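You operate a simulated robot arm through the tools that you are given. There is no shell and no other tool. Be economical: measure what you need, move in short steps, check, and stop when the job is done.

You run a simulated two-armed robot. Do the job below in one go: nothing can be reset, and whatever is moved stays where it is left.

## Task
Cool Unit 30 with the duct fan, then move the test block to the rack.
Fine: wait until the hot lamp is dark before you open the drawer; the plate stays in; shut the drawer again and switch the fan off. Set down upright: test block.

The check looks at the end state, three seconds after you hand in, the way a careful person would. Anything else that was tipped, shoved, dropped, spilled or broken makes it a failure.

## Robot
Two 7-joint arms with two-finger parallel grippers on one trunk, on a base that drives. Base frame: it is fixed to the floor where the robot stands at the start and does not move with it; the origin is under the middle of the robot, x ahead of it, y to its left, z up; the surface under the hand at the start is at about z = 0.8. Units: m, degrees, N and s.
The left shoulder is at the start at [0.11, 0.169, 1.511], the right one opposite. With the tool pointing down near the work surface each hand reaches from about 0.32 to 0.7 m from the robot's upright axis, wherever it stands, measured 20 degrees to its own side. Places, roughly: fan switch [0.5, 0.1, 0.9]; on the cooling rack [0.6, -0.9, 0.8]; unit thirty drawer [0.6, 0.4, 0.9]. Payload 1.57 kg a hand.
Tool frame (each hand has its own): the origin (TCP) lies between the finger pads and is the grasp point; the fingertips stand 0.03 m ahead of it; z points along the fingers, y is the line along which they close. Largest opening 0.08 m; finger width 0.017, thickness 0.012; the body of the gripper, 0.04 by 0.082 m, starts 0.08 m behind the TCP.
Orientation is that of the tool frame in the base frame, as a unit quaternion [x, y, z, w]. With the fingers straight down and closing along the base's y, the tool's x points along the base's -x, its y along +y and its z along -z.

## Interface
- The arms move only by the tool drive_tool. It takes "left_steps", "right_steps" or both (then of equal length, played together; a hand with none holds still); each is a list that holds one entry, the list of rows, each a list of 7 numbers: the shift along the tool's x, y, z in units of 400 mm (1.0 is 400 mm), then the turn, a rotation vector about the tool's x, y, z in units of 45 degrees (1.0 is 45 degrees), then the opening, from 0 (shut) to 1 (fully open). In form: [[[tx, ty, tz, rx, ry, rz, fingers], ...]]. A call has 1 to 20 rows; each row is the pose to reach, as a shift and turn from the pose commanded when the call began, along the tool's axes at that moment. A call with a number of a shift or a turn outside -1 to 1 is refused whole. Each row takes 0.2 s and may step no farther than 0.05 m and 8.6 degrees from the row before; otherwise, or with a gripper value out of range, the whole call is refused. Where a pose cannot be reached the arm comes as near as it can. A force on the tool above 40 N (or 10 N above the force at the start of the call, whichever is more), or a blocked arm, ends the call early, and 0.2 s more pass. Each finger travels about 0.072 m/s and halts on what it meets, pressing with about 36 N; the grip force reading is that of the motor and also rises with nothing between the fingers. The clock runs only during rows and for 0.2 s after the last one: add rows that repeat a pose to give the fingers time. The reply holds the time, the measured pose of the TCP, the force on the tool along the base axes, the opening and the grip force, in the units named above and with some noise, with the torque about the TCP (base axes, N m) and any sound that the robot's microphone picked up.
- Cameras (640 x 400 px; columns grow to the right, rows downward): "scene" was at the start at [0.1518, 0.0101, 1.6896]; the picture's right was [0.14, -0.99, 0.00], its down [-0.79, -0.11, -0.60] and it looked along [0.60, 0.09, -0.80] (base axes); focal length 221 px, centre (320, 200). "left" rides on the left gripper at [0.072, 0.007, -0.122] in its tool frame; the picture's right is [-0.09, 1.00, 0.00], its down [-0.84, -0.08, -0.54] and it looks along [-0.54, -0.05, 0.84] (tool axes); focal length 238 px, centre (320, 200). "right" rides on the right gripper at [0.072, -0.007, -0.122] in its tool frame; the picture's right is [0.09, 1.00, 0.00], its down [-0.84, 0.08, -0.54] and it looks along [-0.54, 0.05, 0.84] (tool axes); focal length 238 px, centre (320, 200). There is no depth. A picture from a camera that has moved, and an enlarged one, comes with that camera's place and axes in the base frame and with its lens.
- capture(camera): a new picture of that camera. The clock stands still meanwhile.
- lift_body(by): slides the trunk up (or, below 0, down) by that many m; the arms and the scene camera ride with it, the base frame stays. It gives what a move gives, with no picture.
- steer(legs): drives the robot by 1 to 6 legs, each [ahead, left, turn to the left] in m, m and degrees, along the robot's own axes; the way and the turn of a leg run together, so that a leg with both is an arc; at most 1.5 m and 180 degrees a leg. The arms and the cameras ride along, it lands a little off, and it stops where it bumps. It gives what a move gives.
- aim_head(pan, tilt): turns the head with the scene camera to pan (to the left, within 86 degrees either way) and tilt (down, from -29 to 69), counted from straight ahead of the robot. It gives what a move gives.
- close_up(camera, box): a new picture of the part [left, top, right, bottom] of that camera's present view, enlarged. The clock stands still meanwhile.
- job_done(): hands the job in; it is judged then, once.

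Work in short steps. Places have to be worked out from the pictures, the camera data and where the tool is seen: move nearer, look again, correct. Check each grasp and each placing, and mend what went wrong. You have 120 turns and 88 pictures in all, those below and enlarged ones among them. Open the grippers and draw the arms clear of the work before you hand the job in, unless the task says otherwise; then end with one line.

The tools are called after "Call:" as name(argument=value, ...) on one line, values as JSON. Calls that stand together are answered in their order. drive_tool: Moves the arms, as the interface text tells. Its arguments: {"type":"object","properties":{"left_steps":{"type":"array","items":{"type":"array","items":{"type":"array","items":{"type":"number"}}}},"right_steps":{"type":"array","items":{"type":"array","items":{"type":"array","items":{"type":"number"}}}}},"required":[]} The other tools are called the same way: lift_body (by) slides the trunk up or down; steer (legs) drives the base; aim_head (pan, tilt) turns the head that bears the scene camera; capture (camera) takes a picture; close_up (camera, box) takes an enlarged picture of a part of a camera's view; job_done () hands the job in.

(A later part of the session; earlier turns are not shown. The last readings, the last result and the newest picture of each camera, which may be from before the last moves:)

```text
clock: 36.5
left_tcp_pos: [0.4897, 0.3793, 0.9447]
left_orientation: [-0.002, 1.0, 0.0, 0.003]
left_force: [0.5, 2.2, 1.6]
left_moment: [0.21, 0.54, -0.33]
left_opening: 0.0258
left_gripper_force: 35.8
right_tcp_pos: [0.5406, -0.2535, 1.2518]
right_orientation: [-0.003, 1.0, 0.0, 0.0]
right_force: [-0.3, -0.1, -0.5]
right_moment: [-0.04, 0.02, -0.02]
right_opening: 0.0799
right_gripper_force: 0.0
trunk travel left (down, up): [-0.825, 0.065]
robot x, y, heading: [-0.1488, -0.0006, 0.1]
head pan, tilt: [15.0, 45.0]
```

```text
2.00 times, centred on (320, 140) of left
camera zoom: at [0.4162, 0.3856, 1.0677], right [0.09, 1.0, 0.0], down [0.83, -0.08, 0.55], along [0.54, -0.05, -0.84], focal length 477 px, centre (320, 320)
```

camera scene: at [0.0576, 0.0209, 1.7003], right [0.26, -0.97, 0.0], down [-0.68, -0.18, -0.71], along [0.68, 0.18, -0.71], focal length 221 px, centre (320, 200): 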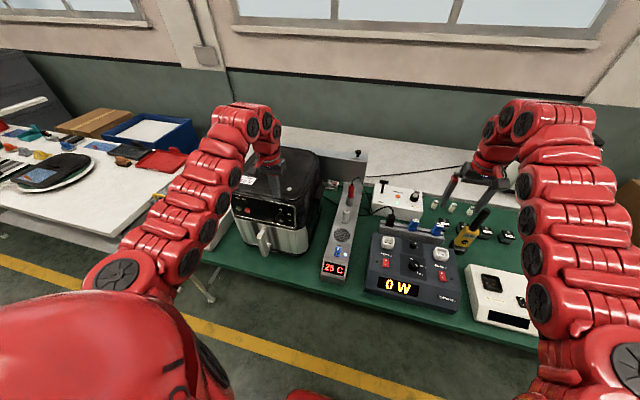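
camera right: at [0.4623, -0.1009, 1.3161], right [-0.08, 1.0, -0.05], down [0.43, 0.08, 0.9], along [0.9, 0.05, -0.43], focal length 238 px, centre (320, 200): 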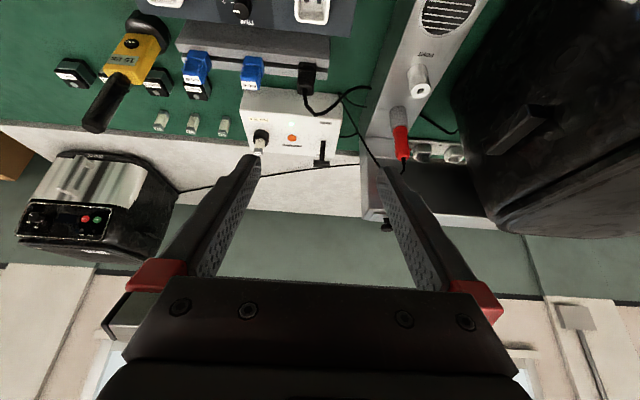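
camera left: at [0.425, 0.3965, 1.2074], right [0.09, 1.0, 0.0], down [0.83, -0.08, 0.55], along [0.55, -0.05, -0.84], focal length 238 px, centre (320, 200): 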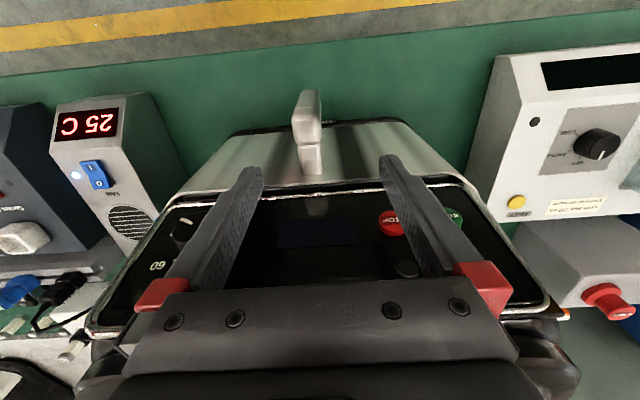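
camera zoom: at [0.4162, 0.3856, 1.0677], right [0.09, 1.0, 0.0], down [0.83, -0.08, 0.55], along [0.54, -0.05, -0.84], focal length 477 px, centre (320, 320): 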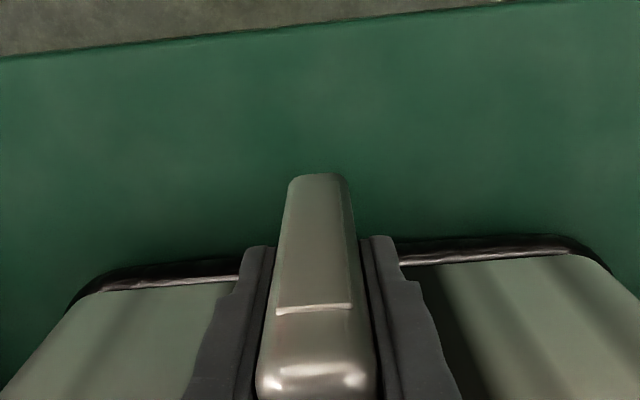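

Firm grip at 26 mm. I pull slowly with the arm first.

Call:
drive_tool(left_steps=[[[0.015, 0, 0, 0, 0, 0, 0], [0.03, 0, 0, 0, 0, 0, 0], [0.05, 0, 0, 0, 0, 0, 0], [0.07, 0, 0, 0, 0, 0, 0], [0.1, 0, 0, 0, 0, 0, 0], [0.13, 0, 0, 0, 0, 0, 0], [0.16, 0, 0, 0, 0, 0, 0], [0.19, 0, 0, 0, 0, 0, 0], [0.22, 0, 0, 0, 0, 0, 0]]])

Call:
capture(camera="left")

Call:
capture(camera="scene")

```text
clock: 38.5
left_tcp_pos: [0.4012, 0.3811, 0.9454]
left_orientation: [-0.001, 1.0, -0.001, 0.003]
left_force: [-1.9, 5.9, 1.8]
left_moment: [1.51, -1.31, -0.53]
left_opening: 0.0259
left_gripper_force: 35.7
right_tcp_pos: [0.5395, -0.2524, 1.253]
right_orientation: [-0.001, 1.0, -0.001, 0.001]
right_force: [-0.2, 0.5, 0.0]
right_moment: [-0.02, -0.04, -0.02]
right_opening: 0.08
right_gripper_force: 0.0
trunk travel left (down, up): [-0.825, 0.065]
robot x, y, heading: [-0.1486, -0.0024, -0.1]
head pan, tilt: [15.0, 45.0]
```

```text
55 pictures are left
camera left: at [0.3279, 0.3856, 1.0673], right [0.09, 1.0, 0.0], down [0.83, -0.08, 0.55], along [0.54, -0.05, -0.84], focal length 238 px, centre (320, 200)
```

left: 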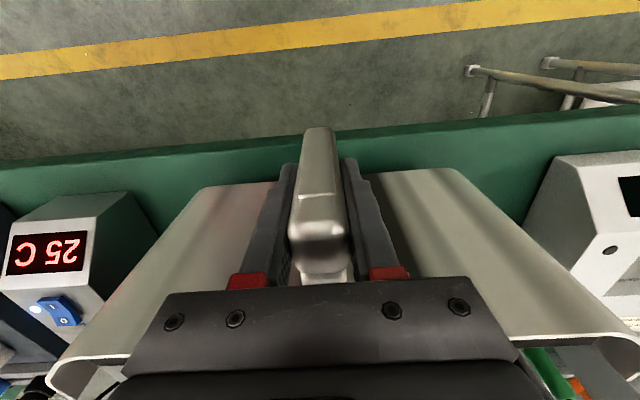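

```text
54 pictures are left
camera scene: at [0.0082, 0.0221, 1.7004], right [0.26, -0.97, 0.0], down [-0.68, -0.18, -0.71], along [0.68, 0.18, -0.71], focal length 221 px, centre (320, 200)
```

scene: 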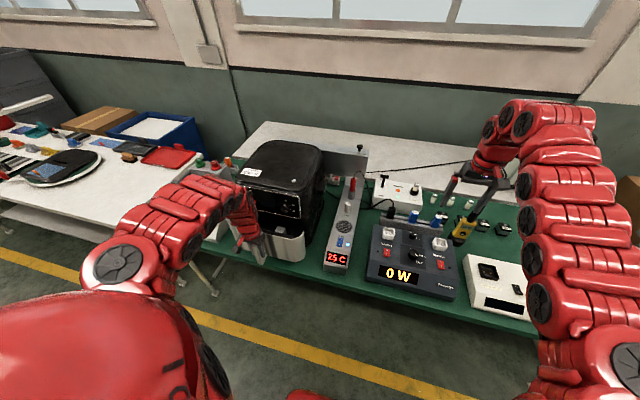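

The drawer slides freely, 0.09 m out so far. I pull another 0.07 m.

Call:
drive_tool(left_steps=[[[0.02, 0, 0, 0, 0, 0, 0], [0.05, 0, 0, 0, 0, 0, 0], [0.08, 0, 0, 0, 0, 0, 0], [0.11, 0, 0, 0, 0, 0, 0], [0.14, 0, 0, 0, 0, 0, 0], [0.16, 0, 0, 0, 0, 0, 0], [0.175, 0, 0, 0, 0, 0, 0]]])

Call:
close_up(camera="scene", box=[215, 170, 335, 290])

```text
clock: 40.1
left_tcp_pos: [0.3638, 0.3875, 0.931]
left_orientation: [0.0, 1.0, 0.0, 0.002]
left_force: [-3.0, -24.5, 15.9]
left_moment: [0.26, 0.58, -0.9]
left_opening: 0.0265
left_gripper_force: 35.8
left hand out of reach, approached as far as the arm can: row 2, 3, 4, 5, 6, 7
right_tcp_pos: [0.5382, -0.2577, 1.2527]
right_orientation: [-0.001, 1.0, 0.001, 0.001]
right_force: [-0.9, 0.2, 0.2]
right_moment: [0.02, 0.02, -0.04]
right_opening: 0.0798
right_gripper_force: 0.0
trunk travel left (down, up): [-0.825, 0.065]
robot x, y, heading: [-0.1464, -0.0035, 0.0]
head pan, tilt: [15.0, 45.0]
```

```text
3.33 times, centred on (275, 230) of scene
camera zoom: at [0.0067, 0.015, 1.7006], right [0.26, -0.97, 0.0], down [-0.68, -0.18, -0.71], along [0.68, 0.19, -0.71], focal length 738 px, centre (470, 100)
```

zoom: 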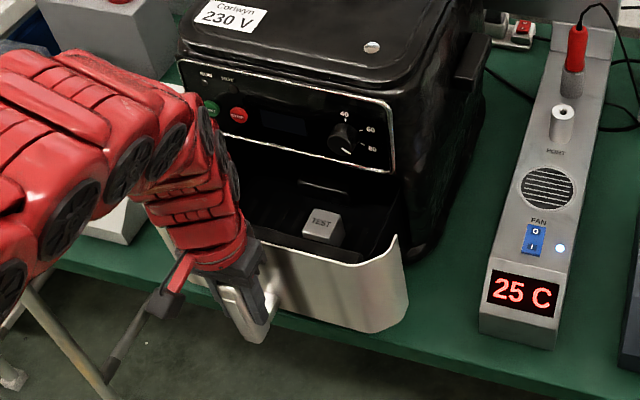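

The drawer is out ~0.125 m and the "TEST" block is visible; the arm is straining at its inner limit (−24 N in y). I ease that strain first.

Call:
drive_tool(left_steps=[[[0, -0.006, -0.015, 0, 0, 0, 0], [0, -0.012, -0.03, 0, 0, 0, 0], [0, -0.012, -0.03, 0, 0, 0, 0]]])

```text
clock: 40.9
left_tcp_pos: [0.3718, 0.3874, 0.9363]
left_orientation: [-0.001, 1.0, 0.0, 0.002]
left_force: [-2.7, -17.6, 17.6]
left_moment: [-1.06, 1.12, -0.8]
left_opening: 0.0265
left_gripper_force: 36.0
left hand out of reach, approached as far as the arm can: row 1, 2, 3
right_tcp_pos: [0.5394, -0.2577, 1.2537]
right_orientation: [-0.002, 1.0, 0.002, 0.001]
right_force: [0.0, 0.8, 0.3]
right_moment: [0.01, 0.01, 0.02]
right_opening: 0.0801
right_gripper_force: 0.0
trunk travel left (down, up): [-0.825, 0.065]
robot x, y, heading: [-0.1477, -0.0019, 0.5]
head pan, tilt: [15.0, 45.0]
```

Still at the limit; I let go of the bar in place, which relieves it.

Call:
drive_tool(left_steps=[[[0, 0, 0, 0, 0, 0, 0.3], [0, 0, 0, 0, 0, 0, 0.7], [0, 0, 0, 0, 0, 0, 1], [0, 0, 0, 0, 0, 0, 1]]])

Call:
close_up(camera="left", box=[200, 40, 440, 240])

```text
clock: 41.9
left_tcp_pos: [0.3734, 0.39, 0.935]
left_orientation: [0.0, 1.0, -0.001, 0.002]
left_force: [1.0, -0.8, -0.1]
left_moment: [-0.01, -0.02, -0.02]
left_opening: 0.0799
left_gripper_force: 0.1
right_tcp_pos: [0.5415, -0.252, 1.2518]
right_orientation: [-0.003, 1.0, 0.0, 0.0]
right_force: [-1.1, 0.1, 0.1]
right_moment: [0.0, 0.02, 0.04]
right_opening: 0.0799
right_gripper_force: 0.0
trunk travel left (down, up): [-0.825, 0.065]
robot x, y, heading: [-0.1458, -0.002, -0.1]
head pan, tilt: [15.0, 45.0]
```

```text
2.00 times, centred on (320, 140) of left
camera zoom: at [0.2999, 0.3966, 1.0565], right [0.09, 1.0, 0.0], down [0.83, -0.07, 0.55], along [0.54, -0.05, -0.84], focal length 477 px, centre (320, 320)
```

zoom: 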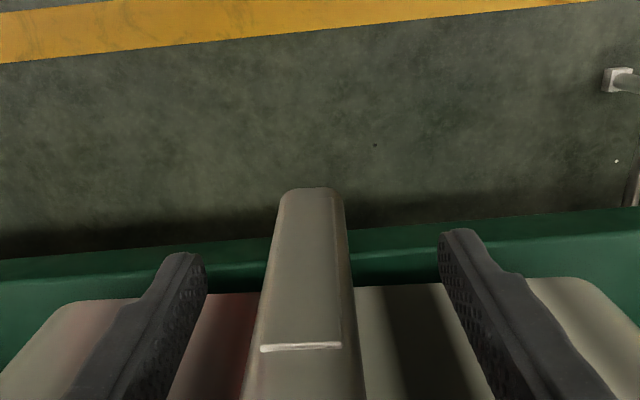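

Bar released cleanly. I back the base 0.08 m, so the next pull has arm room.

Call:
steer(legs=[[-0.08, 0, 0]])

Call:
capture(camera="left")

```text
clock: 42.9
left_tcp_pos: [0.2981, 0.3881, 0.9327]
left_orientation: [0.0, 1.0, -0.001, 0.002]
left_force: [0.5, 0.1, -0.4]
left_moment: [0.01, 0.01, 0.01]
left_opening: 0.0799
left_gripper_force: 0.0
right_tcp_pos: [0.467, -0.2547, 1.251]
right_orientation: [-0.001, 1.0, 0.0, -0.001]
right_force: [-0.2, -0.5, 0.9]
right_moment: [0.03, 0.02, 0.0]
right_opening: 0.08
right_gripper_force: 0.1
trunk travel left (down, up): [-0.825, 0.065]
robot x, y, heading: [-0.2271, -0.0017, -0.0]
head pan, tilt: [15.0, 45.0]
```

```text
51 pictures are left
camera left: at [0.2254, 0.3949, 1.056], right [0.09, 1.0, 0.0], down [0.84, -0.08, 0.54], along [0.54, -0.05, -0.84], focal length 238 px, centre (320, 200)
```

left: 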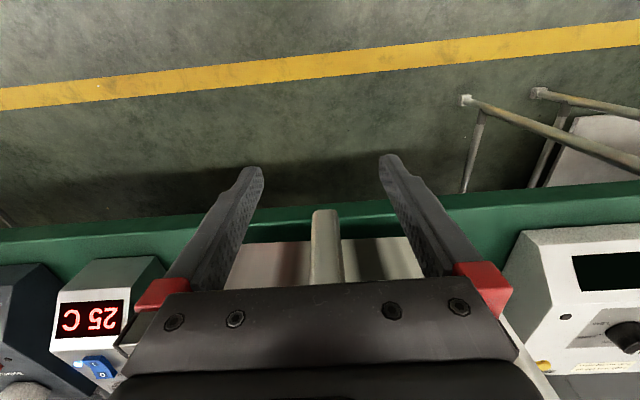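

Bar lies straight ahead; I go 75 mm forward, regrip and pull it another ~45 mm.

Call:
drive_tool(left_steps=[[[-0.06, -0.01, -0.02, 0, 0, 0, 1], [-0.12, -0.018, -0.025, 0, 0, 0, 1], [-0.185, -0.018, -0.025, 0, 0, 0, 1], [-0.185, -0.018, -0.025, 0, 0, 0, 0.6], [-0.185, -0.018, -0.025, 0, 0, 0, 0.3], [-0.185, -0.018, -0.025, 0, 0, 0, 0], [-0.185, -0.018, -0.025, 0, 0, 0, 0], [-0.185, -0.018, -0.025, 0, 0, 0, 0], [-0.165, -0.018, -0.025, 0, 0, 0, 0], [-0.145, -0.018, -0.025, 0, 0, 0, 0], [-0.12, -0.018, -0.025, 0, 0, 0, 0], [-0.09, -0.018, -0.025, 0, 0, 0, 0], [-0.07, -0.018, -0.025, 0, 0, 0, 0]]])

Call:
capture(camera="scene")

Call:
close_up(camera="scene", box=[225, 170, 345, 290])

```text
clock: 45.7
left_tcp_pos: [0.3256, 0.3795, 0.9446]
left_orientation: [0.001, 1.0, -0.002, 0.0]
left_force: [-2.3, 1.9, 0.1]
left_moment: [1.89, -1.36, -0.71]
left_opening: 0.0263
left_gripper_force: 36.1
right_tcp_pos: [0.4642, -0.2536, 1.2512]
right_orientation: [0.0, 1.0, 0.0, 0.0]
right_force: [0.0, 0.9, -0.6]
right_moment: [0.02, 0.03, 0.03]
right_opening: 0.0801
right_gripper_force: 0.0
trunk travel left (down, up): [-0.825, 0.065]
robot x, y, heading: [-0.2264, 0.002, -0.0]
head pan, tilt: [15.0, 45.0]
```

```text
50 pictures are left
camera scene: at [-0.0665, 0.0211, 1.6998], right [0.26, -0.97, 0.0], down [-0.68, -0.18, -0.71], along [0.68, 0.18, -0.71], focal length 221 px, centre (320, 200)
```

scene: 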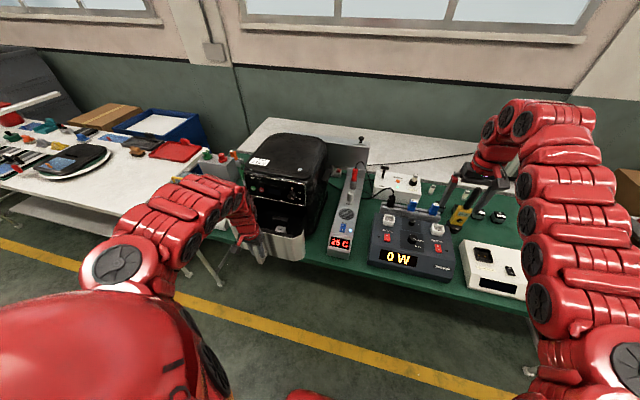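

```text
3.33 times, centred on (285, 230) of scene
camera zoom: at [-0.0665, 0.0211, 1.6998], right [0.26, -0.97, 0.0], down [-0.68, -0.18, -0.71], along [0.68, 0.18, -0.71], focal length 738 px, centre (437, 100)
```

zoom: 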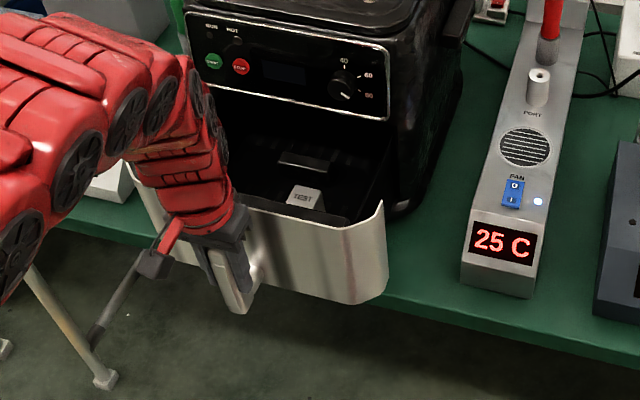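

The drawer is ~0.165 m out, block in good reach and HOT still dark. I release the bar and rise straight up.

Call:
drive_tool(left_steps=[[[0, 0, 0, 0, 0, 0, 0.4], [0, 0, 0, 0, 0, 0, 0.8], [0, 0, 0, 0, 0, 0, 1], [0, 0, 0, 0, 0, 0, 1], [0, 0, -0.06, 0, 0, 0, 1], [0, 0, -0.14, 0, 0, 0, 1], [0, 0, -0.24, 0, 0, 0, 1], [-0.08, 0, -0.3, 0, 0, 0, 1], [-0.18, -0.05, -0.36, 0, 0, 0, 1], [-0.28, -0.1, -0.36, 0, 0, 0, 1]]])

Call:
steer(legs=[[0.08, 0, 0]])

Call:
capture(camera="left")

```text
refused: row 9 steps farther than a row can; nothing moved
```

```text
clock: 46.8
left_tcp_pos: [0.4089, 0.3808, 0.9456]
left_orientation: [0.002, 1.0, -0.001, 0.002]
left_force: [-2.0, 0.7, 0.3]
left_moment: [0.45, -1.12, -0.82]
left_opening: 0.026
left_gripper_force: 35.3
right_tcp_pos: [0.5463, -0.2549, 1.2519]
right_orientation: [0.001, 1.0, 0.0, 0.0]
right_force: [0.2, 0.1, 0.0]
right_moment: [-0.01, -0.02, 0.02]
right_opening: 0.0797
right_gripper_force: 0.0
trunk travel left (down, up): [-0.825, 0.065]
robot x, y, heading: [-0.1419, 0.0009, -0.2]
head pan, tilt: [15.0, 45.0]
```

```text
48 pictures are left
camera left: at [0.3352, 0.3866, 1.068], right [0.1, 1.0, 0.0], down [0.83, -0.08, 0.55], along [0.54, -0.05, -0.84], focal length 238 px, centre (320, 200)
```

left: 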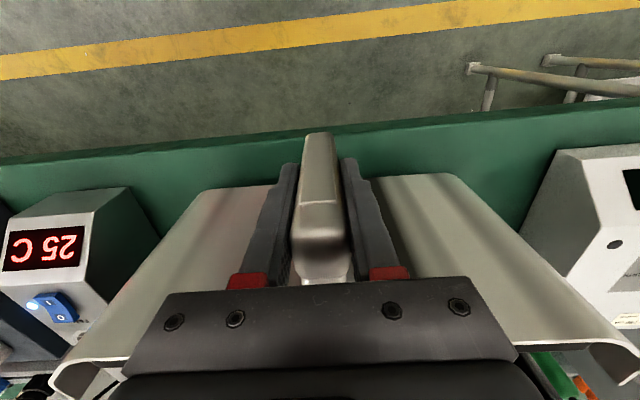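

The release was refused, so the base pushed the held drawer partly back in. The grip is still good, so I pull it out again by backing the base 0.085 m.

Call:
steer(legs=[[-0.09, 0, 0]])

```text
clock: 47.9
left_tcp_pos: [0.3206, 0.3777, 0.9454]
left_orientation: [0.003, 1.0, -0.001, 0.002]
left_force: [1.4, -1.3, -1.0]
left_moment: [2.29, -0.56, -0.18]
left_opening: 0.0261
left_gripper_force: 36.1
right_tcp_pos: [0.4556, -0.2579, 1.2511]
right_orientation: [0.002, 1.0, 0.001, 0.0]
right_force: [0.2, -0.5, 0.4]
right_moment: [-0.01, -0.03, 0.0]
right_opening: 0.08
right_gripper_force: 0.1
trunk travel left (down, up): [-0.825, 0.065]
robot x, y, heading: [-0.2337, -0.0002, -0.3]
head pan, tilt: [15.0, 45.0]
```

Drawer is out again at the same place. Now I release and rise straight up with smaller rows.

Call:
drive_tool(left_steps=[[[0, 0, 0, 0, 0, 0, 0.4], [0, 0, 0, 0, 0, 0, 0.8], [0, 0, 0, 0, 0, 0, 1], [0, 0, 0, 0, 0, 0, 1], [0, 0, -0.06, 0, 0, 0, 1], [0, 0, -0.14, 0, 0, 0, 1], [0, 0, -0.24, 0, 0, 0, 1], [-0.06, 0, -0.32, 0, 0, 0, 1], [-0.14, -0.04, -0.36, 0, 0, 0, 1], [-0.24, -0.08, -0.36, 0, 0, 0, 1]]])

```text
clock: 50.1
left_tcp_pos: [0.4173, 0.3457, 1.0922]
left_orientation: [0.002, 1.0, 0.0, 0.001]
left_force: [0.0, 0.6, 0.8]
left_moment: [0.04, 0.02, 0.0]
left_opening: 0.0801
left_gripper_force: 0.0
left hand out of reach, approached as far as the arm can: row 5, 6, 7, 8, 9
right_tcp_pos: [0.4574, -0.2581, 1.2507]
right_orientation: [0.001, 1.0, 0.0, 0.0]
right_force: [0.7, -0.1, -0.5]
right_moment: [-0.01, 0.02, -0.01]
right_opening: 0.08
right_gripper_force: 0.2
trunk travel left (down, up): [-0.825, 0.065]
robot x, y, heading: [-0.2332, -0.0031, 0.0]
head pan, tilt: [15.0, 45.0]
```

Call:
capture(camera="left")

Call:
close_up(camera="scene", box=[225, 170, 345, 290])

```text
47 pictures are left
camera left: at [0.3441, 0.3525, 1.2141], right [0.1, 1.0, 0.0], down [0.84, -0.08, 0.54], along [0.54, -0.05, -0.84], focal length 238 px, centre (320, 200)
```

left: 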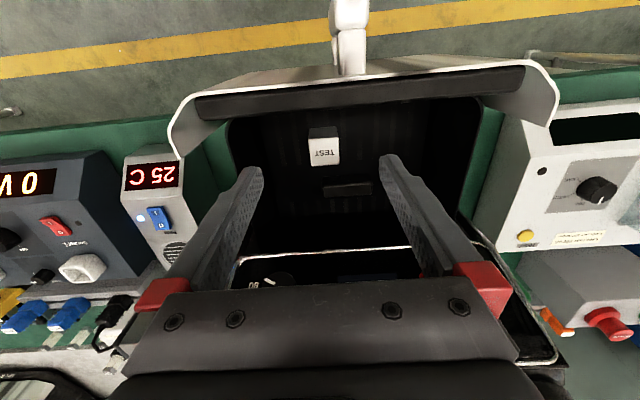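

```text
3.33 times, centred on (285, 230) of scene
camera zoom: at [-0.072, 0.0191, 1.6998], right [0.26, -0.97, 0.0], down [-0.69, -0.18, -0.71], along [0.68, 0.18, -0.71], focal length 738 px, centre (437, 100)
```

zoom: 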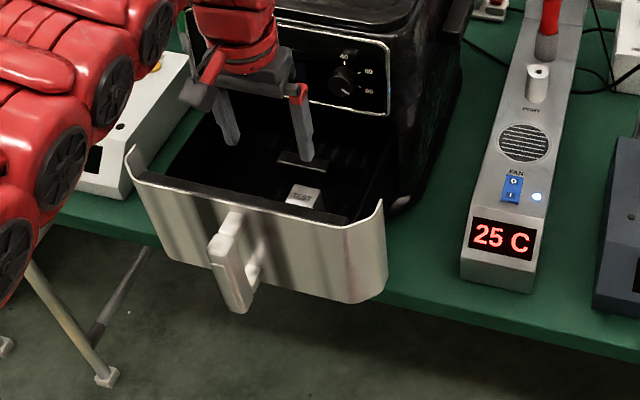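

Triangulated: block top at about (0.464, 0.348, 0.908), roughly 0.04×0.04×0.06, plate handle behind it. I drive ahead 0.05 m, which brings the hand right over it.

Call:
steer(legs=[[0.05, 0, 0]])

```text
clock: 51.0
left_tcp_pos: [0.4561, 0.3469, 1.0963]
left_orientation: [0.003, 1.0, -0.002, 0.005]
left_force: [0.6, 0.3, 0.5]
left_moment: [0.02, -0.03, 0.02]
left_opening: 0.0802
left_gripper_force: 0.0
right_tcp_pos: [0.4951, -0.258, 1.2577]
right_orientation: [0.002, 1.0, 0.0, 0.004]
right_force: [-0.3, 0.5, 0.7]
right_moment: [0.01, -0.03, 0.01]
right_opening: 0.0799
right_gripper_force: 0.1
trunk travel left (down, up): [-0.825, 0.065]
robot x, y, heading: [-0.1825, 0.0006, -0.1]
head pan, tilt: [15.0, 45.0]
```

Descend halfway (to z≈0.96, tips just above the block) at (0.464, 0.348) and look.

Call:
drive_tool(left_steps=[[[-0.02, 0.003, 0.08, 0, 0, 0, 1], [-0.02, 0.003, 0.18, 0, 0, 0, 1], [-0.02, 0.003, 0.28, 0, 0, 0, 1], [-0.02, 0.003, 0.35, 0, 0, 0, 1], [-0.02, 0.003, 0.35, 0, 0, 0, 1]]])

Call:
capture(camera="left")

```text
clock: 52.2
left_tcp_pos: [0.4711, 0.3483, 0.954]
left_orientation: [0.003, 1.0, -0.001, 0.003]
left_force: [-0.5, -0.1, -0.8]
left_moment: [0.02, -0.01, 0.0]
left_opening: 0.0801
left_gripper_force: 0.0
right_tcp_pos: [0.5014, -0.257, 1.2545]
right_orientation: [0.002, 1.0, 0.0, 0.0]
right_force: [-0.7, -0.9, 1.3]
right_moment: [0.0, 0.0, 0.0]
right_opening: 0.0799
right_gripper_force: 0.1
trunk travel left (down, up): [-0.825, 0.065]
robot x, y, heading: [-0.1858, -0.002, -0.4]
head pan, tilt: [15.0, 45.0]
```

```text
45 pictures are left
camera left: at [0.398, 0.3538, 1.0756], right [0.1, 1.0, 0.0], down [0.83, -0.08, 0.55], along [0.54, -0.05, -0.84], focal length 238 px, centre (320, 200)
```

left: 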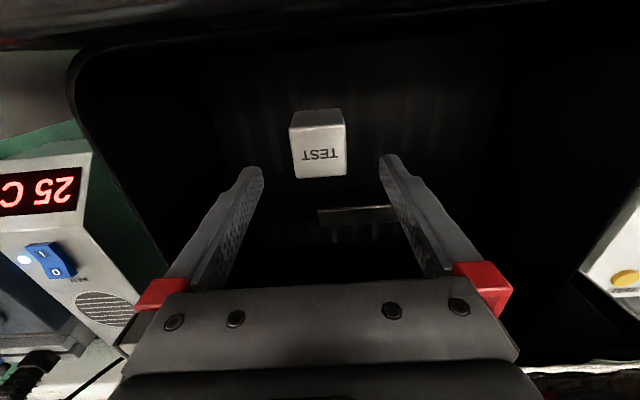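

Block top confirmed at (0.465, 0.348, ~0.906). I descend to z≈0.889 and close.

Call:
drive_tool(left_steps=[[[0.015, 0, 0.06, 0, 0, 0, 1], [0.015, 0, 0.12, 0, 0, 0, 1], [0.015, 0, 0.163, 0, 0, 0, 1], [0.015, 0, 0.163, 0, 0, 0, 0.75], [0.015, 0, 0.163, 0, 0, 0, 0.5], [0.015, 0, 0.163, 0, 0, 0, 0.3], [0.015, 0, 0.163, 0, 0, 0, 0.1], [0.015, 0, 0.163, 0, 0, 0, 0.1]]])

Call:
capture(camera="left")

```text
clock: 53.4
left_tcp_pos: [0.4712, 0.342, 0.8936]
left_orientation: [0.005, 1.0, 0.0, 0.01]
left_force: [2.0, -8.4, 29.0]
left_moment: [-0.5, 0.2, 0.18]
left_opening: 0.0473
left_gripper_force: 3.7
right_tcp_pos: [0.5003, -0.2599, 1.2536]
right_orientation: [0.002, 1.0, 0.0, 0.003]
right_force: [0.1, 0.3, 0.4]
right_moment: [-0.04, 0.0, 0.04]
right_opening: 0.0801
right_gripper_force: 0.0
trunk travel left (down, up): [-0.825, 0.065]
robot x, y, heading: [-0.1839, 0.0007, -0.3]
head pan, tilt: [15.0, 45.0]
stopped in row 5 (left hand): the force on the tool passed its limit at 42 N (the readings are from after the stop); the commanded pose is now the measured one
```

```text
44 pictures are left
camera left: at [0.3957, 0.3493, 1.015], right [0.1, 0.99, 0.0], down [0.83, -0.09, 0.56], along [0.55, -0.06, -0.83], focal length 238 px, centre (320, 200)
```

left: 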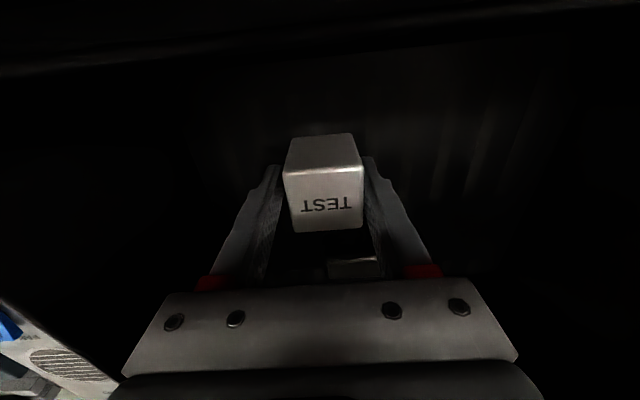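

The fingertips touched the plate (≈30 N up). I rise 8 mm and finish closing.

Call:
drive_tool(left_steps=[[[0, 0, -0.02, 0, 0, 0, 0.6], [0, 0.005, -0.02, 0, 0, 0, 0.4], [0, 0.005, -0.02, 0, 0, 0, 0.2], [0, 0.005, -0.02, 0, 0, 0, 0.1], [0, 0.005, -0.02, 0, 0, 0, 0.1]]])

Call:
close_up(camera="left", box=[220, 100, 420, 280])

```text
clock: 54.6
left_tcp_pos: [0.4683, 0.3457, 0.8967]
left_orientation: [0.004, 1.0, -0.001, 0.004]
left_force: [0.9, -0.5, -1.9]
left_moment: [-0.05, -0.03, -0.02]
left_opening: 0.0398
left_gripper_force: 36.1
right_tcp_pos: [0.5018, -0.2577, 1.2527]
right_orientation: [0.001, 1.0, 0.0, 0.001]
right_force: [-0.5, -0.4, -0.7]
right_moment: [0.0, 0.0, 0.0]
right_opening: 0.08
right_gripper_force: 0.1
trunk travel left (down, up): [-0.825, 0.065]
robot x, y, heading: [-0.1859, -0.0011, -0.4]
head pan, tilt: [15.0, 45.0]
```

```text
2.22 times, centred on (320, 190) of left
camera zoom: at [0.395, 0.3523, 1.0182], right [0.1, 0.99, 0.0], down [0.83, -0.08, 0.55], along [0.55, -0.06, -0.84], focal length 530 px, centre (320, 222)
```

zoom: 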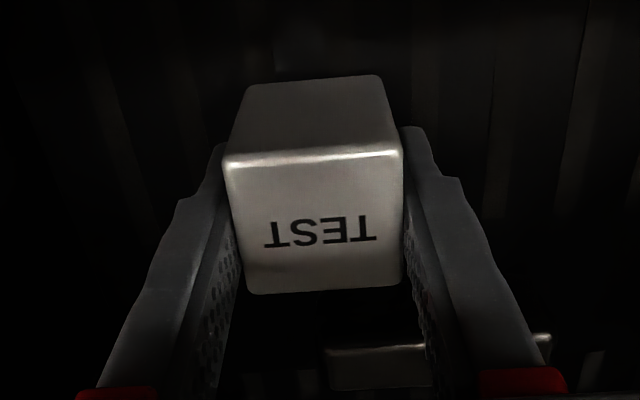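

Block gripped (39.8 mm, its bottom ≈35 mm below the TCP). I lift straight up.

Call:
drive_tool(left_steps=[[[0, 0, -0.04, 0, 0, 0, 0.1], [0, 0, -0.1, 0, 0, 0, 0.1], [0, 0, -0.18, 0, 0, 0, 0.1], [0, 0, -0.26, 0, 0, 0, 0.1], [0, 0, -0.34, 0, 0, 0, 0.1], [0, 0, -0.42, 0, 0, 0, 0.1], [0, 0, -0.46, 0, 0, 0, 0.1]]])

Call:
capture(camera="left")

Call:
capture(camera="scene")

```text
clock: 56.2
left_tcp_pos: [0.4673, 0.3472, 1.0822]
left_orientation: [0.005, 1.0, 0.0, 0.003]
left_force: [0.4, -0.4, -1.8]
left_moment: [-0.02, 0.0, 0.02]
left_opening: 0.0397
left_gripper_force: 35.8
right_tcp_pos: [0.5021, -0.26, 1.252]
right_orientation: [0.003, 1.0, 0.0, 0.001]
right_force: [-0.2, -0.9, -0.4]
right_moment: [-0.02, 0.0, -0.02]
right_opening: 0.0802
right_gripper_force: 0.1
trunk travel left (down, up): [-0.825, 0.065]
robot x, y, heading: [-0.1904, -0.0016, -0.5]
head pan, tilt: [15.0, 45.0]
```

```text
42 pictures are left
camera left: at [0.3937, 0.3541, 1.2042], right [0.1, 0.99, 0.0], down [0.83, -0.08, 0.55], along [0.55, -0.05, -0.84], focal length 238 px, centre (320, 200)
```

left: 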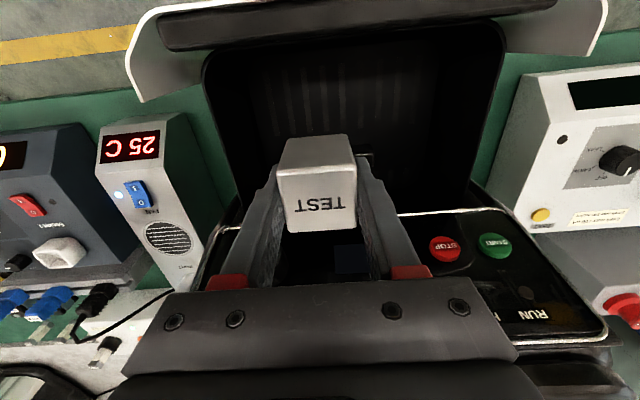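

```text
41 pictures are left
camera scene: at [-0.028, 0.0188, 1.7003], right [0.25, -0.97, 0.0], down [-0.68, -0.18, -0.71], along [0.68, 0.18, -0.71], focal length 221 px, centre (320, 200)
```

scene: 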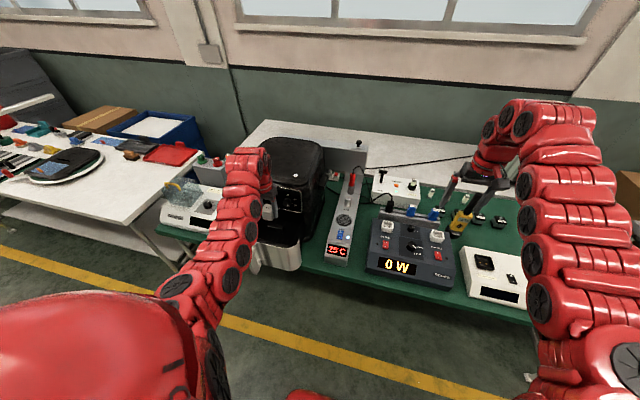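

The block is in the hand and the plate stayed in. I drive sideways to the right toward the rack with the hand held high over the table's front edge.

Call:
steer(legs=[[0, -0.75, 0]])

Call:
aim_head(pan=-10, tilt=50)

Call:
capture(camera="scene")

```text
clock: 60.1
left_tcp_pos: [0.4637, -0.3684, 1.0819]
left_orientation: [0.003, 1.0, 0.0, 0.004]
left_force: [-0.5, 0.0, -1.8]
left_moment: [0.0, -0.01, -0.01]
left_opening: 0.0398
left_gripper_force: 36.5
right_tcp_pos: [0.502, -0.9743, 1.2538]
right_orientation: [-0.001, 1.0, -0.001, 0.001]
right_force: [0.0, 0.2, -0.5]
right_moment: [0.03, -0.04, -0.01]
right_opening: 0.08
right_gripper_force: 0.0
trunk travel left (down, up): [-0.825, 0.065]
robot x, y, heading: [-0.1871, -0.7196, -0.0]
head pan, tilt: [15.0, 45.0]
```

```text
clock: 61.0
left_tcp_pos: [0.4648, -0.3697, 1.0818]
left_orientation: [0.001, 1.0, -0.001, 0.004]
left_force: [-0.2, 0.8, -2.5]
left_moment: [-0.02, -0.04, 0.0]
left_opening: 0.0397
left_gripper_force: 35.9
right_tcp_pos: [0.5033, -0.9765, 1.253]
right_orientation: [-0.001, 1.0, -0.001, 0.0]
right_force: [0.4, 0.7, -0.5]
right_moment: [0.01, 0.0, -0.05]
right_opening: 0.0797
right_gripper_force: 0.0
trunk travel left (down, up): [-0.825, 0.065]
robot x, y, heading: [-0.1856, -0.7245, 0.0]
head pan, tilt: [-10.0, 50.0]
```

```text
40 pictures are left
camera scene: at [-0.032, -0.7352, 1.6933], right [-0.17, -0.99, 0.0], down [-0.75, 0.13, -0.64], along [0.63, -0.11, -0.77], focal length 221 px, centre (320, 200)
```

scene: 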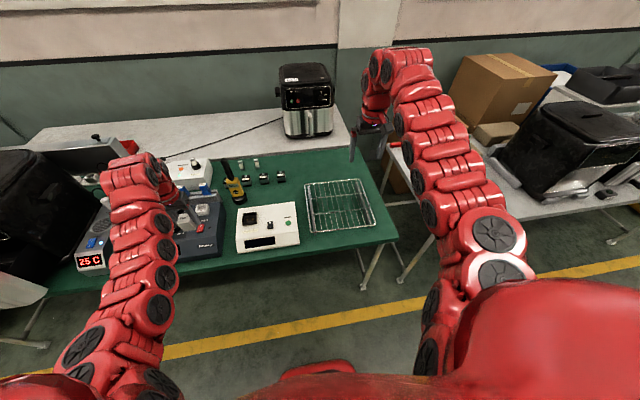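

The rack's centre is about (0.63, −0.95). I drive another 0.42 m to the right, nothing stands in the way.

Call:
steer(legs=[[0, -0.42, 0]])

Call:
aim_head(pan=15, tilt=55)

Call:
capture(camera="left")

Call:
capture(camera="scene")

```text
clock: 63.5
left_tcp_pos: [0.4649, -0.7713, 1.0821]
left_orientation: [0.0, 1.0, 0.0, 0.003]
left_force: [0.1, 0.2, -1.2]
left_moment: [-0.02, 0.02, -0.01]
left_opening: 0.0397
left_gripper_force: 35.9
right_tcp_pos: [0.504, -1.3782, 1.2535]
right_orientation: [-0.003, 1.0, -0.001, 0.001]
right_force: [-0.5, -0.2, -0.3]
right_moment: [0.0, -0.01, 0.0]
right_opening: 0.08
right_gripper_force: 0.1
trunk travel left (down, up): [-0.825, 0.065]
robot x, y, heading: [-0.1847, -1.1257, 0.2]
head pan, tilt: [-10.0, 50.0]
```

```text
clock: 64.4
left_tcp_pos: [0.4634, -0.7721, 1.0825]
left_orientation: [-0.001, 1.0, 0.0, 0.004]
left_force: [0.3, 0.5, -3.1]
left_moment: [-0.02, 0.03, 0.01]
left_opening: 0.0398
left_gripper_force: 35.9
right_tcp_pos: [0.505, -1.3784, 1.2538]
right_orientation: [-0.003, 1.0, 0.0, 0.001]
right_force: [0.2, -0.3, 0.9]
right_moment: [0.01, 0.01, 0.02]
right_opening: 0.08
right_gripper_force: 0.0
trunk travel left (down, up): [-0.825, 0.065]
robot x, y, heading: [-0.1862, -1.1258, 0.3]
head pan, tilt: [15.0, 55.0]
```

```text
39 pictures are left
camera left: at [0.3902, -0.766, 1.2038], right [0.09, 1.0, 0.0], down [0.83, -0.08, 0.55], along [0.55, -0.05, -0.84], focal length 238 px, centre (320, 200)
```

left: 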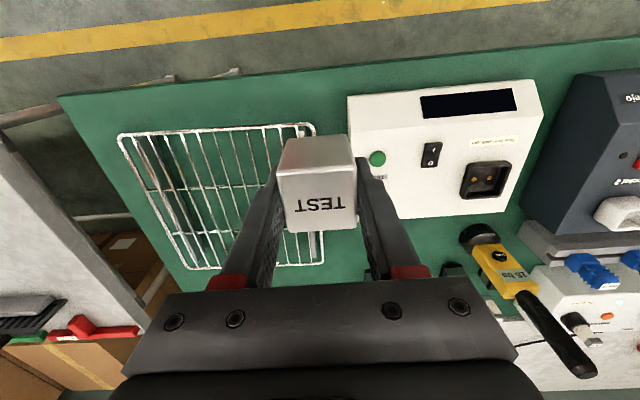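

```text
38 pictures are left
camera scene: at [-0.037, -1.1081, 1.6868], right [0.26, -0.96, 0.0], down [-0.79, -0.22, -0.57], along [0.55, 0.15, -0.82], focal length 221 px, centre (320, 200)
```

scene: 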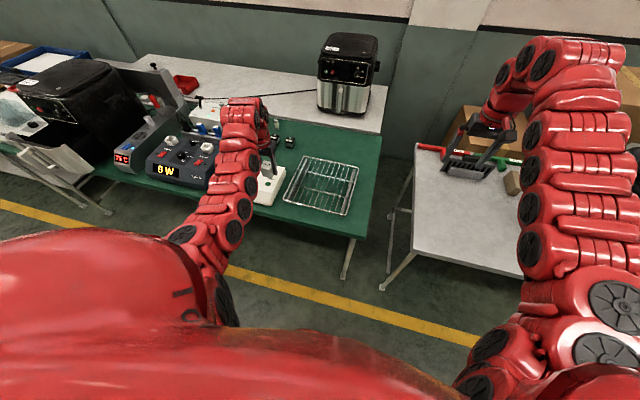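

The rack spans about x 0.49–0.80, y −1.10…−0.80. I need its wire pattern, so I zoom in on it.

Call:
close_up(camera="scene", box=[270, 140, 380, 230])

Call:
close_up(camera="left", box=[100, 100, 340, 290])

```text
4.44 times, centred on (325, 185) of scene
camera zoom: at [-0.037, -1.1081, 1.6868], right [0.26, -0.96, 0.0], down [-0.79, -0.22, -0.57], along [0.55, 0.15, -0.82], focal length 983 px, centre (298, 267)
```

zoom: 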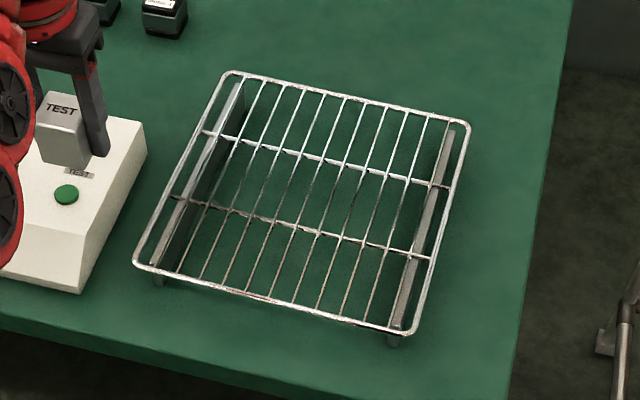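

```text
2.11 times, centred on (220, 195) of left
camera zoom: at [0.3902, -0.766, 1.2038], right [0.09, 1.0, 0.0], down [0.83, -0.08, 0.55], along [0.55, -0.05, -0.84], focal length 502 px, centre (530, 210)
```

zoom: 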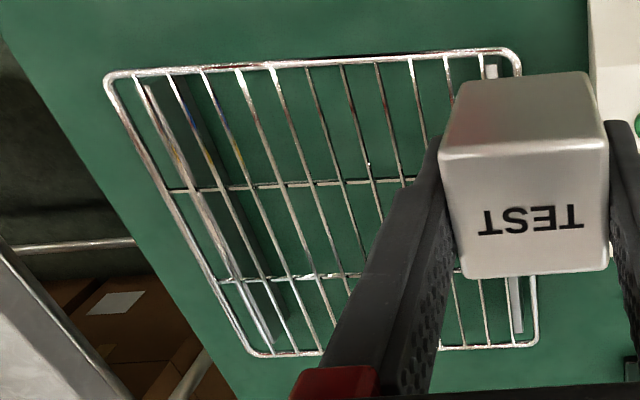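

Two-view fit: rack top z≈0.847, wires along x every ~26 mm; midway between two wires is y≈−0.922. I drive ahead 0.15 m so that the hand is at x≈0.61.

Call:
steer(legs=[[0.15, 0, 0]])

```text
clock: 65.8
left_tcp_pos: [0.6109, -0.7719, 1.0833]
left_orientation: [-0.001, 1.0, -0.001, 0.005]
left_force: [0.2, -0.3, -2.7]
left_moment: [-0.06, 0.0, 0.02]
left_opening: 0.0399
left_gripper_force: 35.8
right_tcp_pos: [0.6506, -1.3771, 1.2545]
right_orientation: [-0.004, 1.0, 0.0, 0.002]
right_force: [-1.1, -0.1, -1.4]
right_moment: [0.03, -0.01, 0.0]
right_opening: 0.08
right_gripper_force: 0.1
trunk travel left (down, up): [-0.825, 0.065]
robot x, y, heading: [-0.0377, -1.1326, 0.3]
head pan, tilt: [15.0, 55.0]
```

Move the hand to y≈−0.922 and down to z≈0.96 to check against the wires.

Call:
drive_tool(left_steps=[[[0, -0.08, 0, 0, 0, 0, 0.1], [0, -0.18, 0, 0, 0, 0, 0.1], [0, -0.28, 0, 0, 0, 0, 0.1], [0, -0.375, 0.02, 0, 0, 0, 0.1], [0, -0.375, 0.1, 0, 0, 0, 0.1], [0, -0.375, 0.2, 0, 0, 0, 0.1], [0, -0.375, 0.29, 0, 0, 0, 0.1], [0, -0.375, 0.31, 0, 0, 0, 0.1]]])

Call:
capture(camera="left")

Call:
capture(camera="scene")

```text
clock: 67.6
left_tcp_pos: [0.614, -0.9231, 0.957]
left_orientation: [-0.002, 1.0, -0.001, 0.004]
left_force: [0.1, 0.4, -2.3]
left_moment: [0.0, -0.03, -0.01]
left_opening: 0.0398
left_gripper_force: 36.2
right_tcp_pos: [0.6533, -1.3771, 1.2528]
right_orientation: [-0.004, 1.0, -0.001, 0.001]
right_force: [0.2, -0.2, -0.5]
right_moment: [-0.01, 0.0, -0.02]
right_opening: 0.0799
right_gripper_force: 0.1
trunk travel left (down, up): [-0.825, 0.065]
robot x, y, heading: [-0.0379, -1.1278, 0.4]
head pan, tilt: [15.0, 55.0]
```

```text
35 pictures are left
camera left: at [0.5406, -0.9168, 1.0794], right [0.09, 1.0, 0.0], down [0.83, -0.07, 0.55], along [0.55, -0.05, -0.84], focal length 238 px, centre (320, 200)
```

left: 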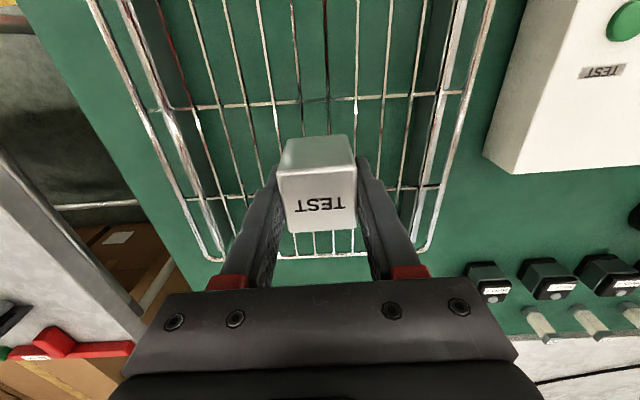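

```text
34 pictures are left
camera scene: at [0.1119, -1.1068, 1.6868], right [0.26, -0.96, 0.0], down [-0.79, -0.22, -0.57], along [0.55, 0.15, -0.82], focal length 221 px, centre (320, 200)
```

scene: 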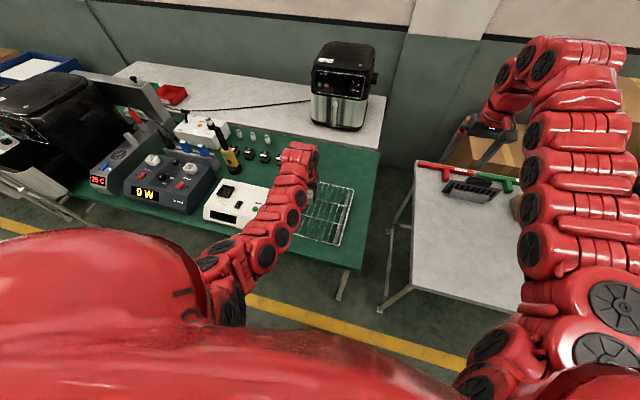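

Wires near the block lie at y≈−0.940, −0.915, −0.889; I correct to y −0.9275 and descend to just above contact.

Call:
drive_tool(left_steps=[[[0, -0.011, 0.06, 0, 0, 0, 0.1], [0, -0.011, 0.12, 0, 0, 0, 0.1], [0, -0.011, 0.16, 0, 0, 0, 0.1], [0, -0.011, 0.17, 0, 0, 0, 0.1], [0, -0.011, 0.175, 0, 0, 0, 0.1], [0, -0.011, 0.18, 0, 0, 0, 0.1]]])

Call:
close_up(camera="left", box=[200, 60, 440, 280])

```text
clock: 69.0
left_tcp_pos: [0.6153, -0.9262, 0.8865]
left_orientation: [0.0, 1.0, 0.0, 0.005]
left_force: [0.3, -0.4, -2.1]
left_moment: [0.02, -0.01, 0.0]
left_opening: 0.0395
left_gripper_force: 36.0
right_tcp_pos: [0.6531, -1.3774, 1.2523]
right_orientation: [-0.004, 1.0, 0.0, 0.001]
right_force: [-0.4, -0.1, 0.4]
right_moment: [0.0, 0.02, 0.02]
right_opening: 0.0799
right_gripper_force: 0.0
trunk travel left (down, up): [-0.825, 0.065]
robot x, y, heading: [-0.0363, -1.1288, 0.2]
head pan, tilt: [15.0, 55.0]
```

```text
1.82 times, centred on (320, 170) of left
camera zoom: at [0.5411, -0.9206, 1.0077], right [0.09, 1.0, 0.0], down [0.83, -0.08, 0.55], along [0.55, -0.05, -0.84], focal length 433 px, centre (320, 254)
```

zoom: 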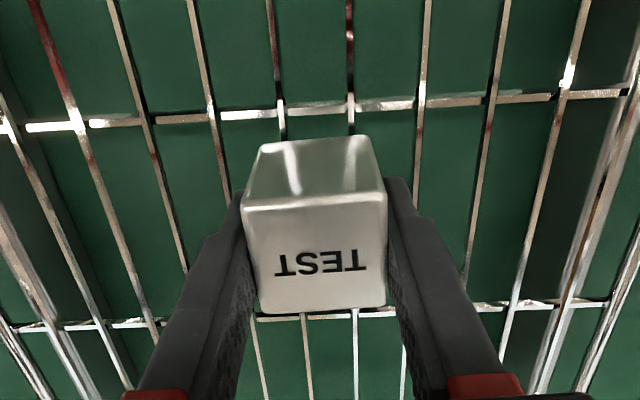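

The two wires run symmetrically under the block. I lower in 2 mm steps until contact.

Call:
drive_tool(left_steps=[[[0, -0.002, 0.005, 0, 0, 0, 0.1], [0, -0.002, 0.01, 0, 0, 0, 0.1], [0, -0.002, 0.015, 0, 0, 0, 0.1]]])

```text
clock: 69.8
left_tcp_pos: [0.6138, -0.9268, 0.8801]
left_orientation: [0.0, 1.0, 0.001, 0.006]
left_force: [-0.7, -0.8, 5.7]
left_moment: [0.04, 0.18, 0.01]
left_opening: 0.0397
left_gripper_force: 36.5
right_tcp_pos: [0.6528, -1.377, 1.2535]
right_orientation: [-0.004, 1.0, 0.0, 0.0]
right_force: [1.1, 0.7, 0.0]
right_moment: [0.02, -0.03, 0.02]
right_opening: 0.0803
right_gripper_force: 0.2
trunk travel left (down, up): [-0.825, 0.065]
robot x, y, heading: [-0.0348, -1.1255, 0.2]
head pan, tilt: [15.0, 55.0]
```

Contact (+8 N). I open the fingers in place and rise straight up.

Call:
drive_tool(left_steps=[[[0, -0.002, 0.0, 0, 0, 0, 0.55], [0, -0.002, 0.0, 0, 0, 0, 0.65], [0, -0.002, 0, 0, 0, 0, 0.8], [0, -0.002, 0, 0, 0, 0, 0.8], [0, -0.002, -0.05, 0, 0, 0, 0.8], [0, -0.002, -0.12, 0, 0, 0, 0.8], [0, -0.002, -0.22, 0, 0, 0, 0.8], [0, -0.002, -0.34, 0, 0, 0, 0.8], [0, -0.002, -0.42, 0, 0, 0, 0.8]]])

Call:
capture(camera="left")

```text
clock: 71.8
left_tcp_pos: [0.6138, -0.9281, 1.051]
left_orientation: [-0.001, 1.0, 0.0, 0.004]
left_force: [0.1, -0.3, -0.1]
left_moment: [-0.01, -0.03, -0.04]
left_opening: 0.0641
left_gripper_force: 0.0
right_tcp_pos: [0.6537, -1.3793, 1.2529]
right_orientation: [-0.002, 1.0, 0.0, 0.001]
right_force: [-0.6, 0.2, -0.2]
right_moment: [0.0, -0.02, 0.0]
right_opening: 0.0802
right_gripper_force: 0.1
trunk travel left (down, up): [-0.825, 0.065]
robot x, y, heading: [-0.0382, -1.13, 0.3]
head pan, tilt: [15.0, 55.0]
```

```text
32 pictures are left
camera left: at [0.5398, -0.9217, 1.173], right [0.09, 1.0, 0.0], down [0.83, -0.08, 0.55], along [0.55, -0.05, -0.84], focal length 238 px, centre (320, 200)
```

left: 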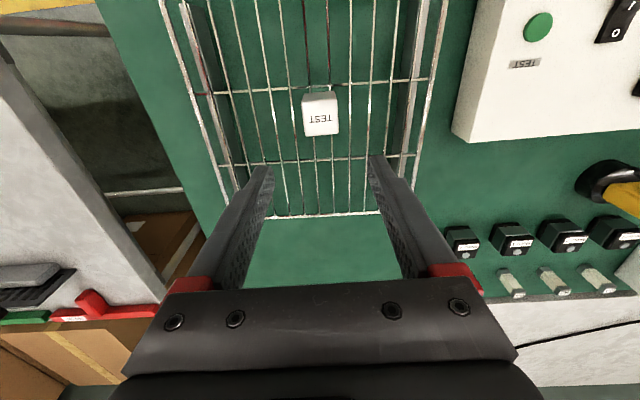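

The block stands upright on two wires, clear of the fingers. I raise the hand a little and drive back and left to the unit.

Call:
drive_tool(left_steps=[[[0, 0, -0.06, 0, 0, 0, 0.8], [0, 0, -0.12, 0, 0, 0, 1], [0, 0, -0.14, 0, 0, 0, 1]]])

Call:
steer(legs=[[-0.2, 0, 0], [0, 1.12, 0]])

Call:
capture(camera="scene")

Call:
capture(camera="left")

```text
clock: 72.6
left_tcp_pos: [0.6126, -0.9261, 1.1069]
left_orientation: [-0.002, 1.0, 0.0, 0.004]
left_force: [0.2, -0.7, 0.2]
left_moment: [-0.01, 0.0, -0.01]
left_opening: 0.08
left_gripper_force: 0.0
right_tcp_pos: [0.6538, -1.3775, 1.2524]
right_orientation: [-0.003, 1.0, 0.0, 0.0]
right_force: [-1.0, -0.5, -0.3]
right_moment: [-0.01, 0.02, 0.0]
right_opening: 0.0797
right_gripper_force: 0.1
trunk travel left (down, up): [-0.825, 0.065]
robot x, y, heading: [-0.0382, -1.1284, 0.1]
head pan, tilt: [15.0, 55.0]
```

```text
clock: 79.4
left_tcp_pos: [0.4114, 0.1643, 1.1064]
left_orientation: [0.002, 1.0, 0.0, 0.004]
left_force: [0.6, -0.4, -0.8]
left_moment: [-0.02, -0.02, 0.0]
left_opening: 0.0801
left_gripper_force: 0.1
right_tcp_pos: [0.4489, -0.285, 1.2527]
right_orientation: [-0.001, 1.0, 0.0, 0.001]
right_force: [-0.4, 0.7, 0.5]
right_moment: [-0.02, -0.02, 0.0]
right_opening: 0.0799
right_gripper_force: 0.1
trunk travel left (down, up): [-0.825, 0.065]
robot x, y, heading: [-0.2377, -0.0306, -0.0]
head pan, tilt: [15.0, 55.0]
```

```text
31 pictures are left
camera scene: at [-0.0903, -0.0135, 1.6869], right [0.26, -0.97, 0.0], down [-0.79, -0.21, -0.57], along [0.55, 0.15, -0.82], focal length 221 px, centre (320, 200)
```

scene: 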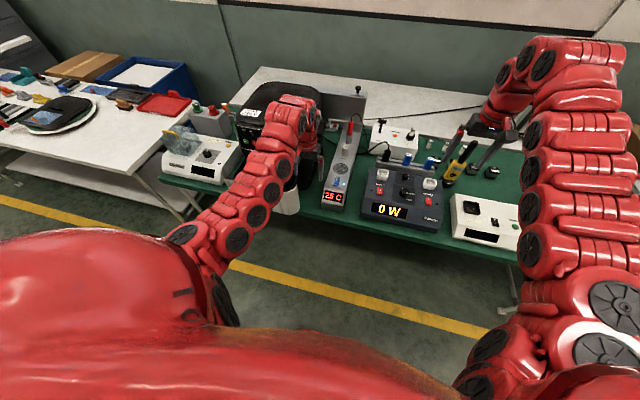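

```text
30 pictures are left
camera left: at [0.3382, 0.1709, 1.2278], right [0.1, 1.0, 0.0], down [0.83, -0.08, 0.55], along [0.55, -0.05, -0.84], focal length 238 px, centre (320, 200)
```

left: 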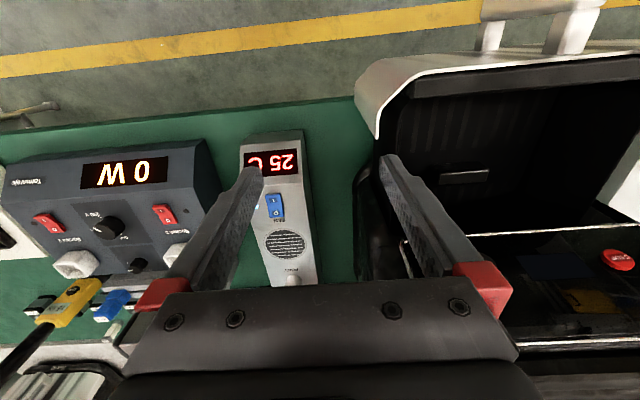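

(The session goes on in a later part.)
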